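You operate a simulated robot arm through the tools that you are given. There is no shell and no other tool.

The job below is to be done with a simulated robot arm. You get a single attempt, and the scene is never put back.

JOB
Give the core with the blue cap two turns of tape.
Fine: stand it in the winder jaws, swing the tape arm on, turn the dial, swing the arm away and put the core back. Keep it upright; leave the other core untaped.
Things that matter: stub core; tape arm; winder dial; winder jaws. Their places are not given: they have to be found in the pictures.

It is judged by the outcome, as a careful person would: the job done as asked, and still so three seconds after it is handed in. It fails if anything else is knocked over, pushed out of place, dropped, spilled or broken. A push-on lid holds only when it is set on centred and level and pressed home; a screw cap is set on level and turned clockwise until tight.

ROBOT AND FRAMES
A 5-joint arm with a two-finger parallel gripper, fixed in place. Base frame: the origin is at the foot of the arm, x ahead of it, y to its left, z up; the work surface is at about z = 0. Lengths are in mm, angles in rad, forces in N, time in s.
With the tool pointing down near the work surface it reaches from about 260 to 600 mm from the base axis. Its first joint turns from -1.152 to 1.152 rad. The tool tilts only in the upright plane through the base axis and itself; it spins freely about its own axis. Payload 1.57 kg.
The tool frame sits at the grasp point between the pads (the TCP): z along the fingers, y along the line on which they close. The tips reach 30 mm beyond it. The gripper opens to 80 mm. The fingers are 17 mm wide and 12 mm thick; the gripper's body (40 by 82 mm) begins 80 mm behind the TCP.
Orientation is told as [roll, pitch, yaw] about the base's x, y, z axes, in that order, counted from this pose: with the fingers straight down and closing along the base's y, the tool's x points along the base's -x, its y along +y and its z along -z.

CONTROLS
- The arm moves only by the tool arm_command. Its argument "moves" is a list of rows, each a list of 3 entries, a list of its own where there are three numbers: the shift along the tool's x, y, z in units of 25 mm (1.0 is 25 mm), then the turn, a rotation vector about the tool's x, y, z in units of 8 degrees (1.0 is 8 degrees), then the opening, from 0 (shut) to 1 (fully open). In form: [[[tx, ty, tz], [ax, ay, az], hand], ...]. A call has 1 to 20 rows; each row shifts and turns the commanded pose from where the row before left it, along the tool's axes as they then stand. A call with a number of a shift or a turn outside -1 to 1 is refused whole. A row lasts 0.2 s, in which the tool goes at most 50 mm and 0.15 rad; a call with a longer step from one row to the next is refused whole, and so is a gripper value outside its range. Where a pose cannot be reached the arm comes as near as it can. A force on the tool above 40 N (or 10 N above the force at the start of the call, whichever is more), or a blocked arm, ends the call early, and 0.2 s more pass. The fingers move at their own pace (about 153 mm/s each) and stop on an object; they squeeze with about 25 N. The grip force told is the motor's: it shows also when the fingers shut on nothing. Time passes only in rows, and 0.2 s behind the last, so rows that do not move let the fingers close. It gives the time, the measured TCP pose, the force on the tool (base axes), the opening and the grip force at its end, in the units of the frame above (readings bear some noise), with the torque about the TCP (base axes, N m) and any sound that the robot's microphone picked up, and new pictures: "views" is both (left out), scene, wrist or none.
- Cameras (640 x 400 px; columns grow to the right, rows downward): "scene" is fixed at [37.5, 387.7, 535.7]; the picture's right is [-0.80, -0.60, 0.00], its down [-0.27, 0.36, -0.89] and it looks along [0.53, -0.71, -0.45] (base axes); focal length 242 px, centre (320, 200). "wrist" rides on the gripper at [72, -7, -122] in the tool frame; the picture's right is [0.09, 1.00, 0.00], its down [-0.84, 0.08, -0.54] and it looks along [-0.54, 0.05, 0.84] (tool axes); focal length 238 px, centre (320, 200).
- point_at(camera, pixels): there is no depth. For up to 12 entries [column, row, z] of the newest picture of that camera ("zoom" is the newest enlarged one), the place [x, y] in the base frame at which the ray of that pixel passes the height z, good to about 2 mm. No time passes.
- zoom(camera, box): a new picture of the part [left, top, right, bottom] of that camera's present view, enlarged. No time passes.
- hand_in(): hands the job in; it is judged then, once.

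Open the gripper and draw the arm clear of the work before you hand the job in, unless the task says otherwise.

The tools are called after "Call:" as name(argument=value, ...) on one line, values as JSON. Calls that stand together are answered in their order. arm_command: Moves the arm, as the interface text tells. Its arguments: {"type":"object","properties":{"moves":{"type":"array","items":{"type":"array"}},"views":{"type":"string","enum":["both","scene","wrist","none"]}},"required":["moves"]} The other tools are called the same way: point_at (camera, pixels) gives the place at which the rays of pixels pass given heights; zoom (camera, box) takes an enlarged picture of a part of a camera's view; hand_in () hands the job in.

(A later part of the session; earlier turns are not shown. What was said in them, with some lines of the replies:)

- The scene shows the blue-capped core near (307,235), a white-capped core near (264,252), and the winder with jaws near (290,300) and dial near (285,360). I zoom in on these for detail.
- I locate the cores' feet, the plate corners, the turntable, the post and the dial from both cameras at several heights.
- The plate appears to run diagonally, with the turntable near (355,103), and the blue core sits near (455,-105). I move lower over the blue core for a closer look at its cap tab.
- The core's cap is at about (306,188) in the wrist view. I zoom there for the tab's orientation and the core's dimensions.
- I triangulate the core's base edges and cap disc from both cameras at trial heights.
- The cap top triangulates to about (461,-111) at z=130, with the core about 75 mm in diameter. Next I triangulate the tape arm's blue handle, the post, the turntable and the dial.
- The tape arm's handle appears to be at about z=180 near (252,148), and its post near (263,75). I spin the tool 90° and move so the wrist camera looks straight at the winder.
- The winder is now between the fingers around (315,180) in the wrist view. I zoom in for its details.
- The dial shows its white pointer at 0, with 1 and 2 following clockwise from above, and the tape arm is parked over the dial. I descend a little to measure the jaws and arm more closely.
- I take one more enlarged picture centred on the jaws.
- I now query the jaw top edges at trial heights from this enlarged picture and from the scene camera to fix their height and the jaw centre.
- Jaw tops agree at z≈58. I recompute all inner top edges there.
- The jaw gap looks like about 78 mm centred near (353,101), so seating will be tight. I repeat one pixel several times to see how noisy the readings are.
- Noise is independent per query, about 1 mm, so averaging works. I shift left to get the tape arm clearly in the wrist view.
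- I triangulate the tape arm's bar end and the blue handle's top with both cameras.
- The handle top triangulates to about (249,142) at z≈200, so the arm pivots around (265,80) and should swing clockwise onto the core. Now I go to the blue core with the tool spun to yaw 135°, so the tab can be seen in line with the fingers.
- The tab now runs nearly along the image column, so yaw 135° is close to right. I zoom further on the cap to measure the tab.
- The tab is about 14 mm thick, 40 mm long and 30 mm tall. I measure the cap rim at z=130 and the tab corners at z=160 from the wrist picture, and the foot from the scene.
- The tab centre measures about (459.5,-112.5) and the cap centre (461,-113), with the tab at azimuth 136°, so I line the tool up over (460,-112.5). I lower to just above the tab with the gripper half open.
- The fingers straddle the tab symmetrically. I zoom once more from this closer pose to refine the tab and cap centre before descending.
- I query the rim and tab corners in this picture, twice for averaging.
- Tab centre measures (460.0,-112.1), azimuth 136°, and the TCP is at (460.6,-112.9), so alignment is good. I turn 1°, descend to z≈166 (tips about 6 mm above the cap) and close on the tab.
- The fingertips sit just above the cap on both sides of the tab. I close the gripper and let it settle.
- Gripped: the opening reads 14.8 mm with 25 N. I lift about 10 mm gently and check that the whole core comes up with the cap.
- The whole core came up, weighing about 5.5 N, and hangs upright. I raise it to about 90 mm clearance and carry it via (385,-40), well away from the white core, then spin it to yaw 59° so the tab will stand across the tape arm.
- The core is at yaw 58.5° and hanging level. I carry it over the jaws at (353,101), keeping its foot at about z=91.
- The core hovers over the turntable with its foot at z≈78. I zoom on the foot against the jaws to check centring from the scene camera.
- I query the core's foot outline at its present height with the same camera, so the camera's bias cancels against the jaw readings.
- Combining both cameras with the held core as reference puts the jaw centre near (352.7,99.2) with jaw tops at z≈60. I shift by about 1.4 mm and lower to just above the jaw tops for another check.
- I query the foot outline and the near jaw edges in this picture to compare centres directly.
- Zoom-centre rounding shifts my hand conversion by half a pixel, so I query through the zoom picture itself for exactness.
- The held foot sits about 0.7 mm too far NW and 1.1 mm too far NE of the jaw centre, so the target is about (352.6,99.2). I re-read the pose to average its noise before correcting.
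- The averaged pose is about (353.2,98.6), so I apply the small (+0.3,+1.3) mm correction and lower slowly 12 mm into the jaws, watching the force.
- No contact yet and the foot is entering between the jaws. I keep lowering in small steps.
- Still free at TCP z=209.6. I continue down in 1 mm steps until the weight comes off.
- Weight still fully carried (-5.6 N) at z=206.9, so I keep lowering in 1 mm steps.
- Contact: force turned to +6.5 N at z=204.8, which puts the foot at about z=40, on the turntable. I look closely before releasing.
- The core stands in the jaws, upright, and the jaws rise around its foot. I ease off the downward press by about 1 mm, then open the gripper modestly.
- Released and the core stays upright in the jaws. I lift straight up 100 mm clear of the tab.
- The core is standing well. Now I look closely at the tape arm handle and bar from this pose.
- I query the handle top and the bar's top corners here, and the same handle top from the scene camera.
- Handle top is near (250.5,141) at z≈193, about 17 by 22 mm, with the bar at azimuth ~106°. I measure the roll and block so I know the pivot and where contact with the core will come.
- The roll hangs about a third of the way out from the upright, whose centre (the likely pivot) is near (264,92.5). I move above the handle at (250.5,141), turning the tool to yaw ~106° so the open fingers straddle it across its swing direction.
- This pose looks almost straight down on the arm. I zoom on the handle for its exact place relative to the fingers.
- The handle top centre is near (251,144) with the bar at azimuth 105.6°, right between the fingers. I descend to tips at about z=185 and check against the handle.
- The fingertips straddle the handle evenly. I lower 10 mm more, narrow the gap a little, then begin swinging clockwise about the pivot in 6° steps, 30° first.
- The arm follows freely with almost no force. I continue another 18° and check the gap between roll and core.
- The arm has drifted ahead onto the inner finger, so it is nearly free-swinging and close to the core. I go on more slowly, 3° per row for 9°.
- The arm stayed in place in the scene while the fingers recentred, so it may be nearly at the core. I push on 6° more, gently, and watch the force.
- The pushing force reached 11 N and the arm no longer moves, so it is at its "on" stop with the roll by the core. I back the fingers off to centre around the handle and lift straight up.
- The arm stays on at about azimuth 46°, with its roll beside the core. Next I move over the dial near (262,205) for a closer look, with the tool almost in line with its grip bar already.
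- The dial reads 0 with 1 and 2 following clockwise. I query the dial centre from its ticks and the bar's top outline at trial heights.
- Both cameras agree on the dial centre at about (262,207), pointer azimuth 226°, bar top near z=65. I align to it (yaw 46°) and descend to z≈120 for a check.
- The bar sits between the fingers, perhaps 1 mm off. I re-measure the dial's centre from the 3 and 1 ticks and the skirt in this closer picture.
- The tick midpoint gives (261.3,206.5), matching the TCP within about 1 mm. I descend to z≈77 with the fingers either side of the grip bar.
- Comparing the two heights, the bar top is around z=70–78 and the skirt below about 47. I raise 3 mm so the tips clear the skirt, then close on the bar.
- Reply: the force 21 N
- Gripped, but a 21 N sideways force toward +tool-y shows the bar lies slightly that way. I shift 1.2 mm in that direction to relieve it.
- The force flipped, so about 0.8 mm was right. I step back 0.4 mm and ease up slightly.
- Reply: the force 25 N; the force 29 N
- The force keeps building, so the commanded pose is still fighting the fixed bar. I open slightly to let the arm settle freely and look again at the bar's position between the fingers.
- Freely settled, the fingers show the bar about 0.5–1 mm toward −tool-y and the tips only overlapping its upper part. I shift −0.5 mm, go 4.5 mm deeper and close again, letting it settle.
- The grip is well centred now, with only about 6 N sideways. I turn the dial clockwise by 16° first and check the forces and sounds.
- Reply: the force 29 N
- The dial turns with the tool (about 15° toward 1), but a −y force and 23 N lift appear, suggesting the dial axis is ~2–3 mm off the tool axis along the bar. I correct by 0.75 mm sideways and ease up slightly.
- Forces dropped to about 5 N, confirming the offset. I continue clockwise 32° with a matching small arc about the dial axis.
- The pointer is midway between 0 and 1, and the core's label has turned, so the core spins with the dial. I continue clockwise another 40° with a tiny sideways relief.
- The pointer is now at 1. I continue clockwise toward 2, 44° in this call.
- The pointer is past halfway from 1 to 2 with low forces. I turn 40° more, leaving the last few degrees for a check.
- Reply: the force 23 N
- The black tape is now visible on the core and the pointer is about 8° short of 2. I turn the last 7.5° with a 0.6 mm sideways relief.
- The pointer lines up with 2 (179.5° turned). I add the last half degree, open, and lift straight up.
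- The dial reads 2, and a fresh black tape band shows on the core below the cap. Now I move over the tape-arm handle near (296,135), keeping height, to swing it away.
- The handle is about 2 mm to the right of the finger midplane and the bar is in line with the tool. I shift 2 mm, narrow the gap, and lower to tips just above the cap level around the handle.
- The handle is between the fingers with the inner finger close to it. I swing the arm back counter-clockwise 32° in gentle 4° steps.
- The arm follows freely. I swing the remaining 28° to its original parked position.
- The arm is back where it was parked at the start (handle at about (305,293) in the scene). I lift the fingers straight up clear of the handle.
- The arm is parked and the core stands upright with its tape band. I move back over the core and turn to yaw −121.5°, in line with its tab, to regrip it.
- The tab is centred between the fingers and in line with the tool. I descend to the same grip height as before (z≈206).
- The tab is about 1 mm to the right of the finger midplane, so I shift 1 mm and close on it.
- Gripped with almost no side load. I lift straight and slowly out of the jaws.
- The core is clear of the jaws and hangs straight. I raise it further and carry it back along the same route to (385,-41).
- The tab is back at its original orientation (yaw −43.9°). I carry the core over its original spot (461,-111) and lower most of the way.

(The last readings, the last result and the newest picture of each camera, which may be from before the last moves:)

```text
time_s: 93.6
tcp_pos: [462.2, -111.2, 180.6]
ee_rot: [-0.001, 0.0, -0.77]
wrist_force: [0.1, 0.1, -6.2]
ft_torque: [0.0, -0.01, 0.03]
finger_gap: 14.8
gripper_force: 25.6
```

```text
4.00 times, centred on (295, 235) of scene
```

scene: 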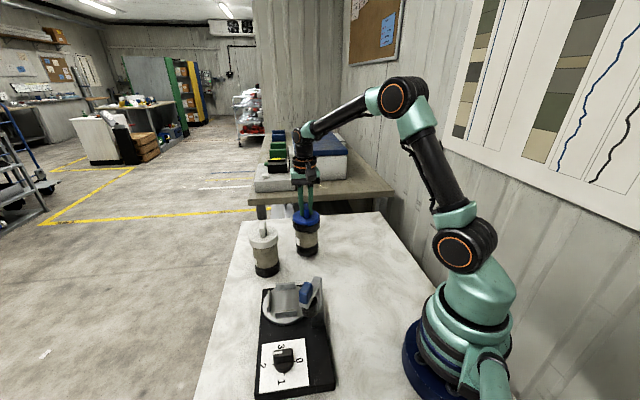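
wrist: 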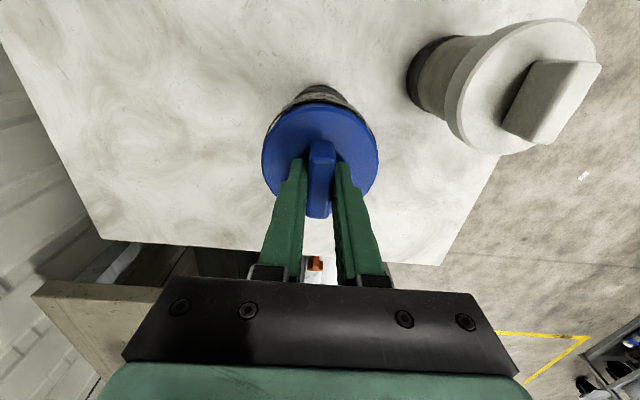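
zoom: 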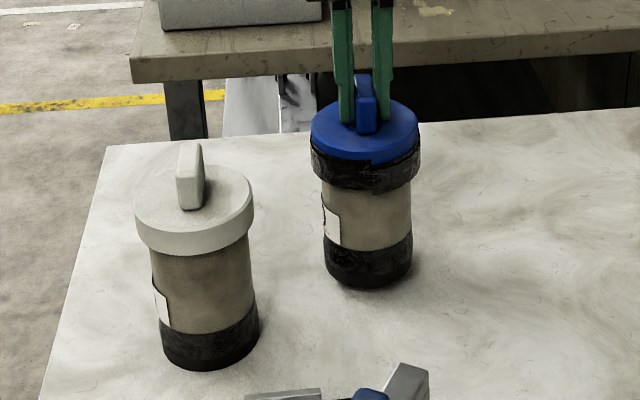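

The core is upright above its original spot with the tape band in place. I lower the last part slowly until it touches.

Call:
arm_command(moves=[[[0, 0, 0.1], [0, 0, 0], 0], [[0, 0, 0.1], [0, 0, 0], 0], [[0, 0, 0.1], [0, 0, 0], 0], [[0, 0, 0.08], [0, 0, 0], 0], [[0, 0, 0.04], [0, 0, 0], 0], [[0, 0, 0], [0, 0, 0], 0]], views="none")

Call:
arm_command(moves=[[[0, 0, 0.04], [0, 0, 0], 0], [[0, 0, 0.04], [0, 0, 0], 0], [[0, 0, 0], [0, 0, 0], 0]], views="none")

```text
time_s: 95.0
tcp_pos: [462.7, -111.4, 172.5]
ee_rot: [0.0, 0.0, -0.768]
wrist_force: [1.0, -0.2, -6.4]
ft_torque: [-0.04, 0.01, -0.04]
finger_gap: 14.6
gripper_force: 24.7
```

```text
time_s: 95.8
tcp_pos: [462.0, -111.3, 169.7]
ee_rot: [0.001, 0.0, -0.769]
wrist_force: [0.4, -0.1, -6.7]
ft_torque: [0.01, 0.0, 0.0]
finger_gap: 14.8
gripper_force: 25.5
```

Still hanging at z=169.7 and about 1 mm high in x. I correct that and go on down in 1 mm steps.

Call:
arm_command(moves=[[[0.034, -0.033, 0], [0, 0, 0], 0], [[0, 0, 0.04], [0, 0, 0], 0], [[0, 0, 0.04], [0, 0, 0], 0], [[0, 0, 0], [0, 0, 0], 0]], views="none")

Call:
arm_command(moves=[[[0, 0, 0.03], [0, 0, 0], 0], [[0, 0, 0], [0, 0, 0], 0]], views="none")

```text
time_s: 96.8
tcp_pos: [459.9, -112.1, 168.1]
ee_rot: [-0.001, -0.001, -0.766]
wrist_force: [-0.8, 0.3, -6.6]
ft_torque: [-0.01, 0.02, 0.0]
finger_gap: 14.6
gripper_force: 25.0
```

```text
time_s: 97.4
tcp_pos: [460.0, -112.4, 166.9]
ee_rot: [0.001, 0.0, -0.769]
wrist_force: [0.3, 1.4, -6.4]
ft_torque: [0.0, 0.02, -0.01]
finger_gap: 14.9
gripper_force: 25.3
```

Weight still carried at z=166.9; I continue in 0.75 mm steps.

Call:
arm_command(moves=[[[0, 0, 0.03], [0, 0, 0], 0], [[0, 0, 0], [0, 0, 0], 0]], views="none")

Call:
arm_command(moves=[[[0, 0, 0.03], [0, 0, 0], 0], [[0, 0, 0], [0, 0, 0], 0]], views="none")

```text
time_s: 98.0
tcp_pos: [459.2, -111.7, 166.9]
ee_rot: [0.001, 0.001, -0.768]
wrist_force: [-1.8, -0.9, -0.4]
ft_torque: [-0.04, 0.06, 0.0]
finger_gap: 14.5
gripper_force: 24.5
```

```text
time_s: 98.6
tcp_pos: [460.0, -112.1, 167.4]
ee_rot: [0.0, -0.001, -0.769]
wrist_force: [-4.3, 0.1, 12.2]
ft_torque: [0.0, 0.21, 0.01]
finger_gap: 14.8
gripper_force: 25.3
```

The core is on the table (force now +12 N). I ease up half a millimetre, then open the gripper.

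Call:
arm_command(moves=[[[0, 0, -0.03], [0, 0, 0], 0], [[0, 0, 0], [0, 0, 0], 0], [[0, 0, 0], [0, 0, 0], 0.25], [[0, 0, 0], [0, 0, 0], 0.5], [[0, 0, 0], [0, 0, 0], 0.5]], views="scene")

Call:
zoom(camera="scene", box=[240, 185, 350, 285])

```text
time_s: 99.8
tcp_pos: [460.9, -111.4, 167.4]
ee_rot: [0.001, 0.0, -0.767]
wrist_force: [-0.7, 0.0, 0.5]
ft_torque: [-0.01, -0.03, -0.01]
finger_gap: 40.0
gripper_force: 0.1
```

scene: 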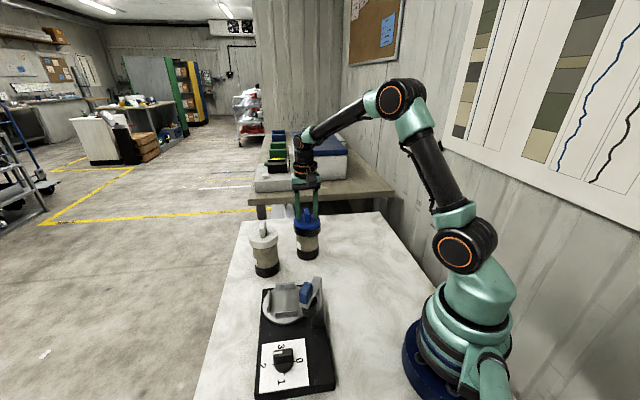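

```text
4.00 times, centred on (295, 235) of scene
```

zoom: 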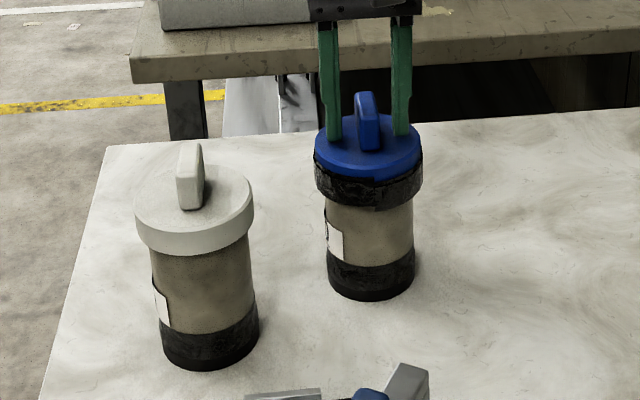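

Released, and the core stands upright on its original spot. I lift straight up and draw the arm well clear.

Call:
arm_command(moves=[[[0, 0, -0.4], [0, 0, 0], 0.5], [[0, 0, -0.8], [0, 0, 0], 0.5], [[0, 0, -0.9], [0, 0, 0], 0.5], [[0, 0, -0.9], [0, 0, 0], 0.6], [[0, 0, -0.9], [0, 0, 0], 0.8], [[0, 0, -0.9], [0, 0, 0], 1], [[0.7, 0, -0.7], [0, 0, 0], 1], [[0.7, 0, -0.7], [0, 0, 0], 1], [[0.7, 0, -0.7], [0, 0, 0], 1], [[0.7, 0, -0.7], [0, 0, 0], 1], [[0.7, -0.3, -0.7], [0, 0, 0], 1], [[0.7, -0.3, 0], [0, 0, 0], 1], [[0, 0, 0], [0, 0, 0], 1]], views="both")

Call:
zoom(camera="scene", box=[240, 195, 350, 285])

Call:
zoom(camera="scene", box=[235, 265, 355, 400])

```text
time_s: 102.6
tcp_pos: [374.2, -47.3, 374.1]
ee_rot: [0.001, 0.0, -0.768]
wrist_force: [-0.8, 0.5, 0.7]
ft_torque: [0.0, 0.0, -0.01]
finger_gap: 79.9
gripper_force: 0.0
```

scene: 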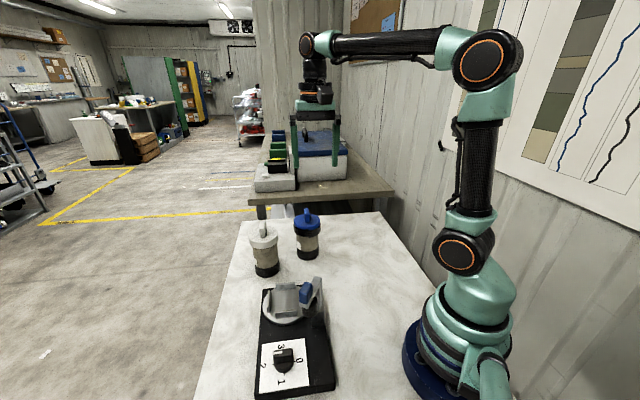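
wrist: 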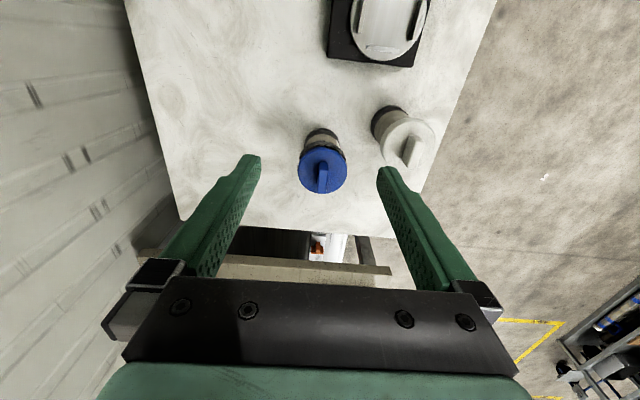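

```text
4.44 times, centred on (295, 240) of scene
```

zoom: 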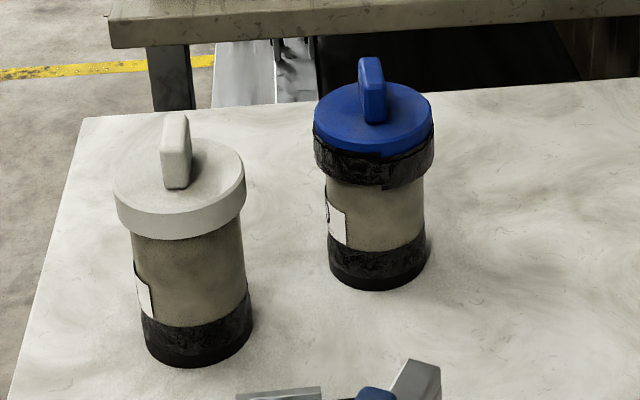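

```text
2.96 times, centred on (295, 332) of scene
```

zoom: 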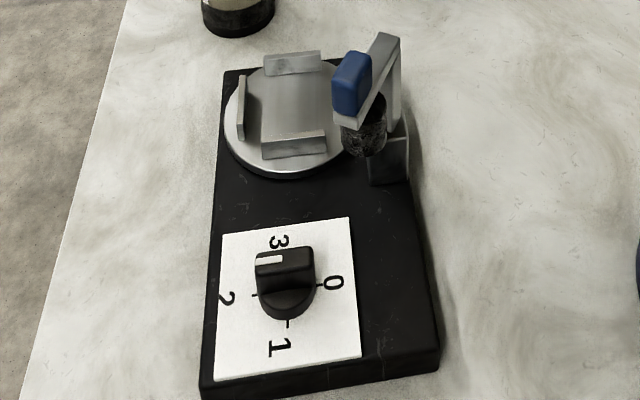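

The blue-capped core stands upright on its original spot with its tape band. The white core is untaped and undisturbed, the tape arm is parked, the dial reads 2, and the gripper is open and clear. I hand the job in.

Call:
hand_in()

```text
The job is handed in.
```

The blue-capped core has its two turns of tape and is back on its original spot, standing upright. I've handed the job in; the result of the judging didn't come back to me.

- **Winding:** I stood the core in the jaws, swung the tape arm on and turned the dial clockwise from 0 through 1 to 2. A black tape band now shows just under the cap. I judged the two turns from the dial and that band; I did not count the core's rotations.
- **Afterwards:** The tape arm is back in its parked position. I left the dial at 2. The gripper is open and drawn clear.
- **The rest:** The white-capped core is untaped and was not touched. Nothing was knocked over, and the winder looks to be where it started.
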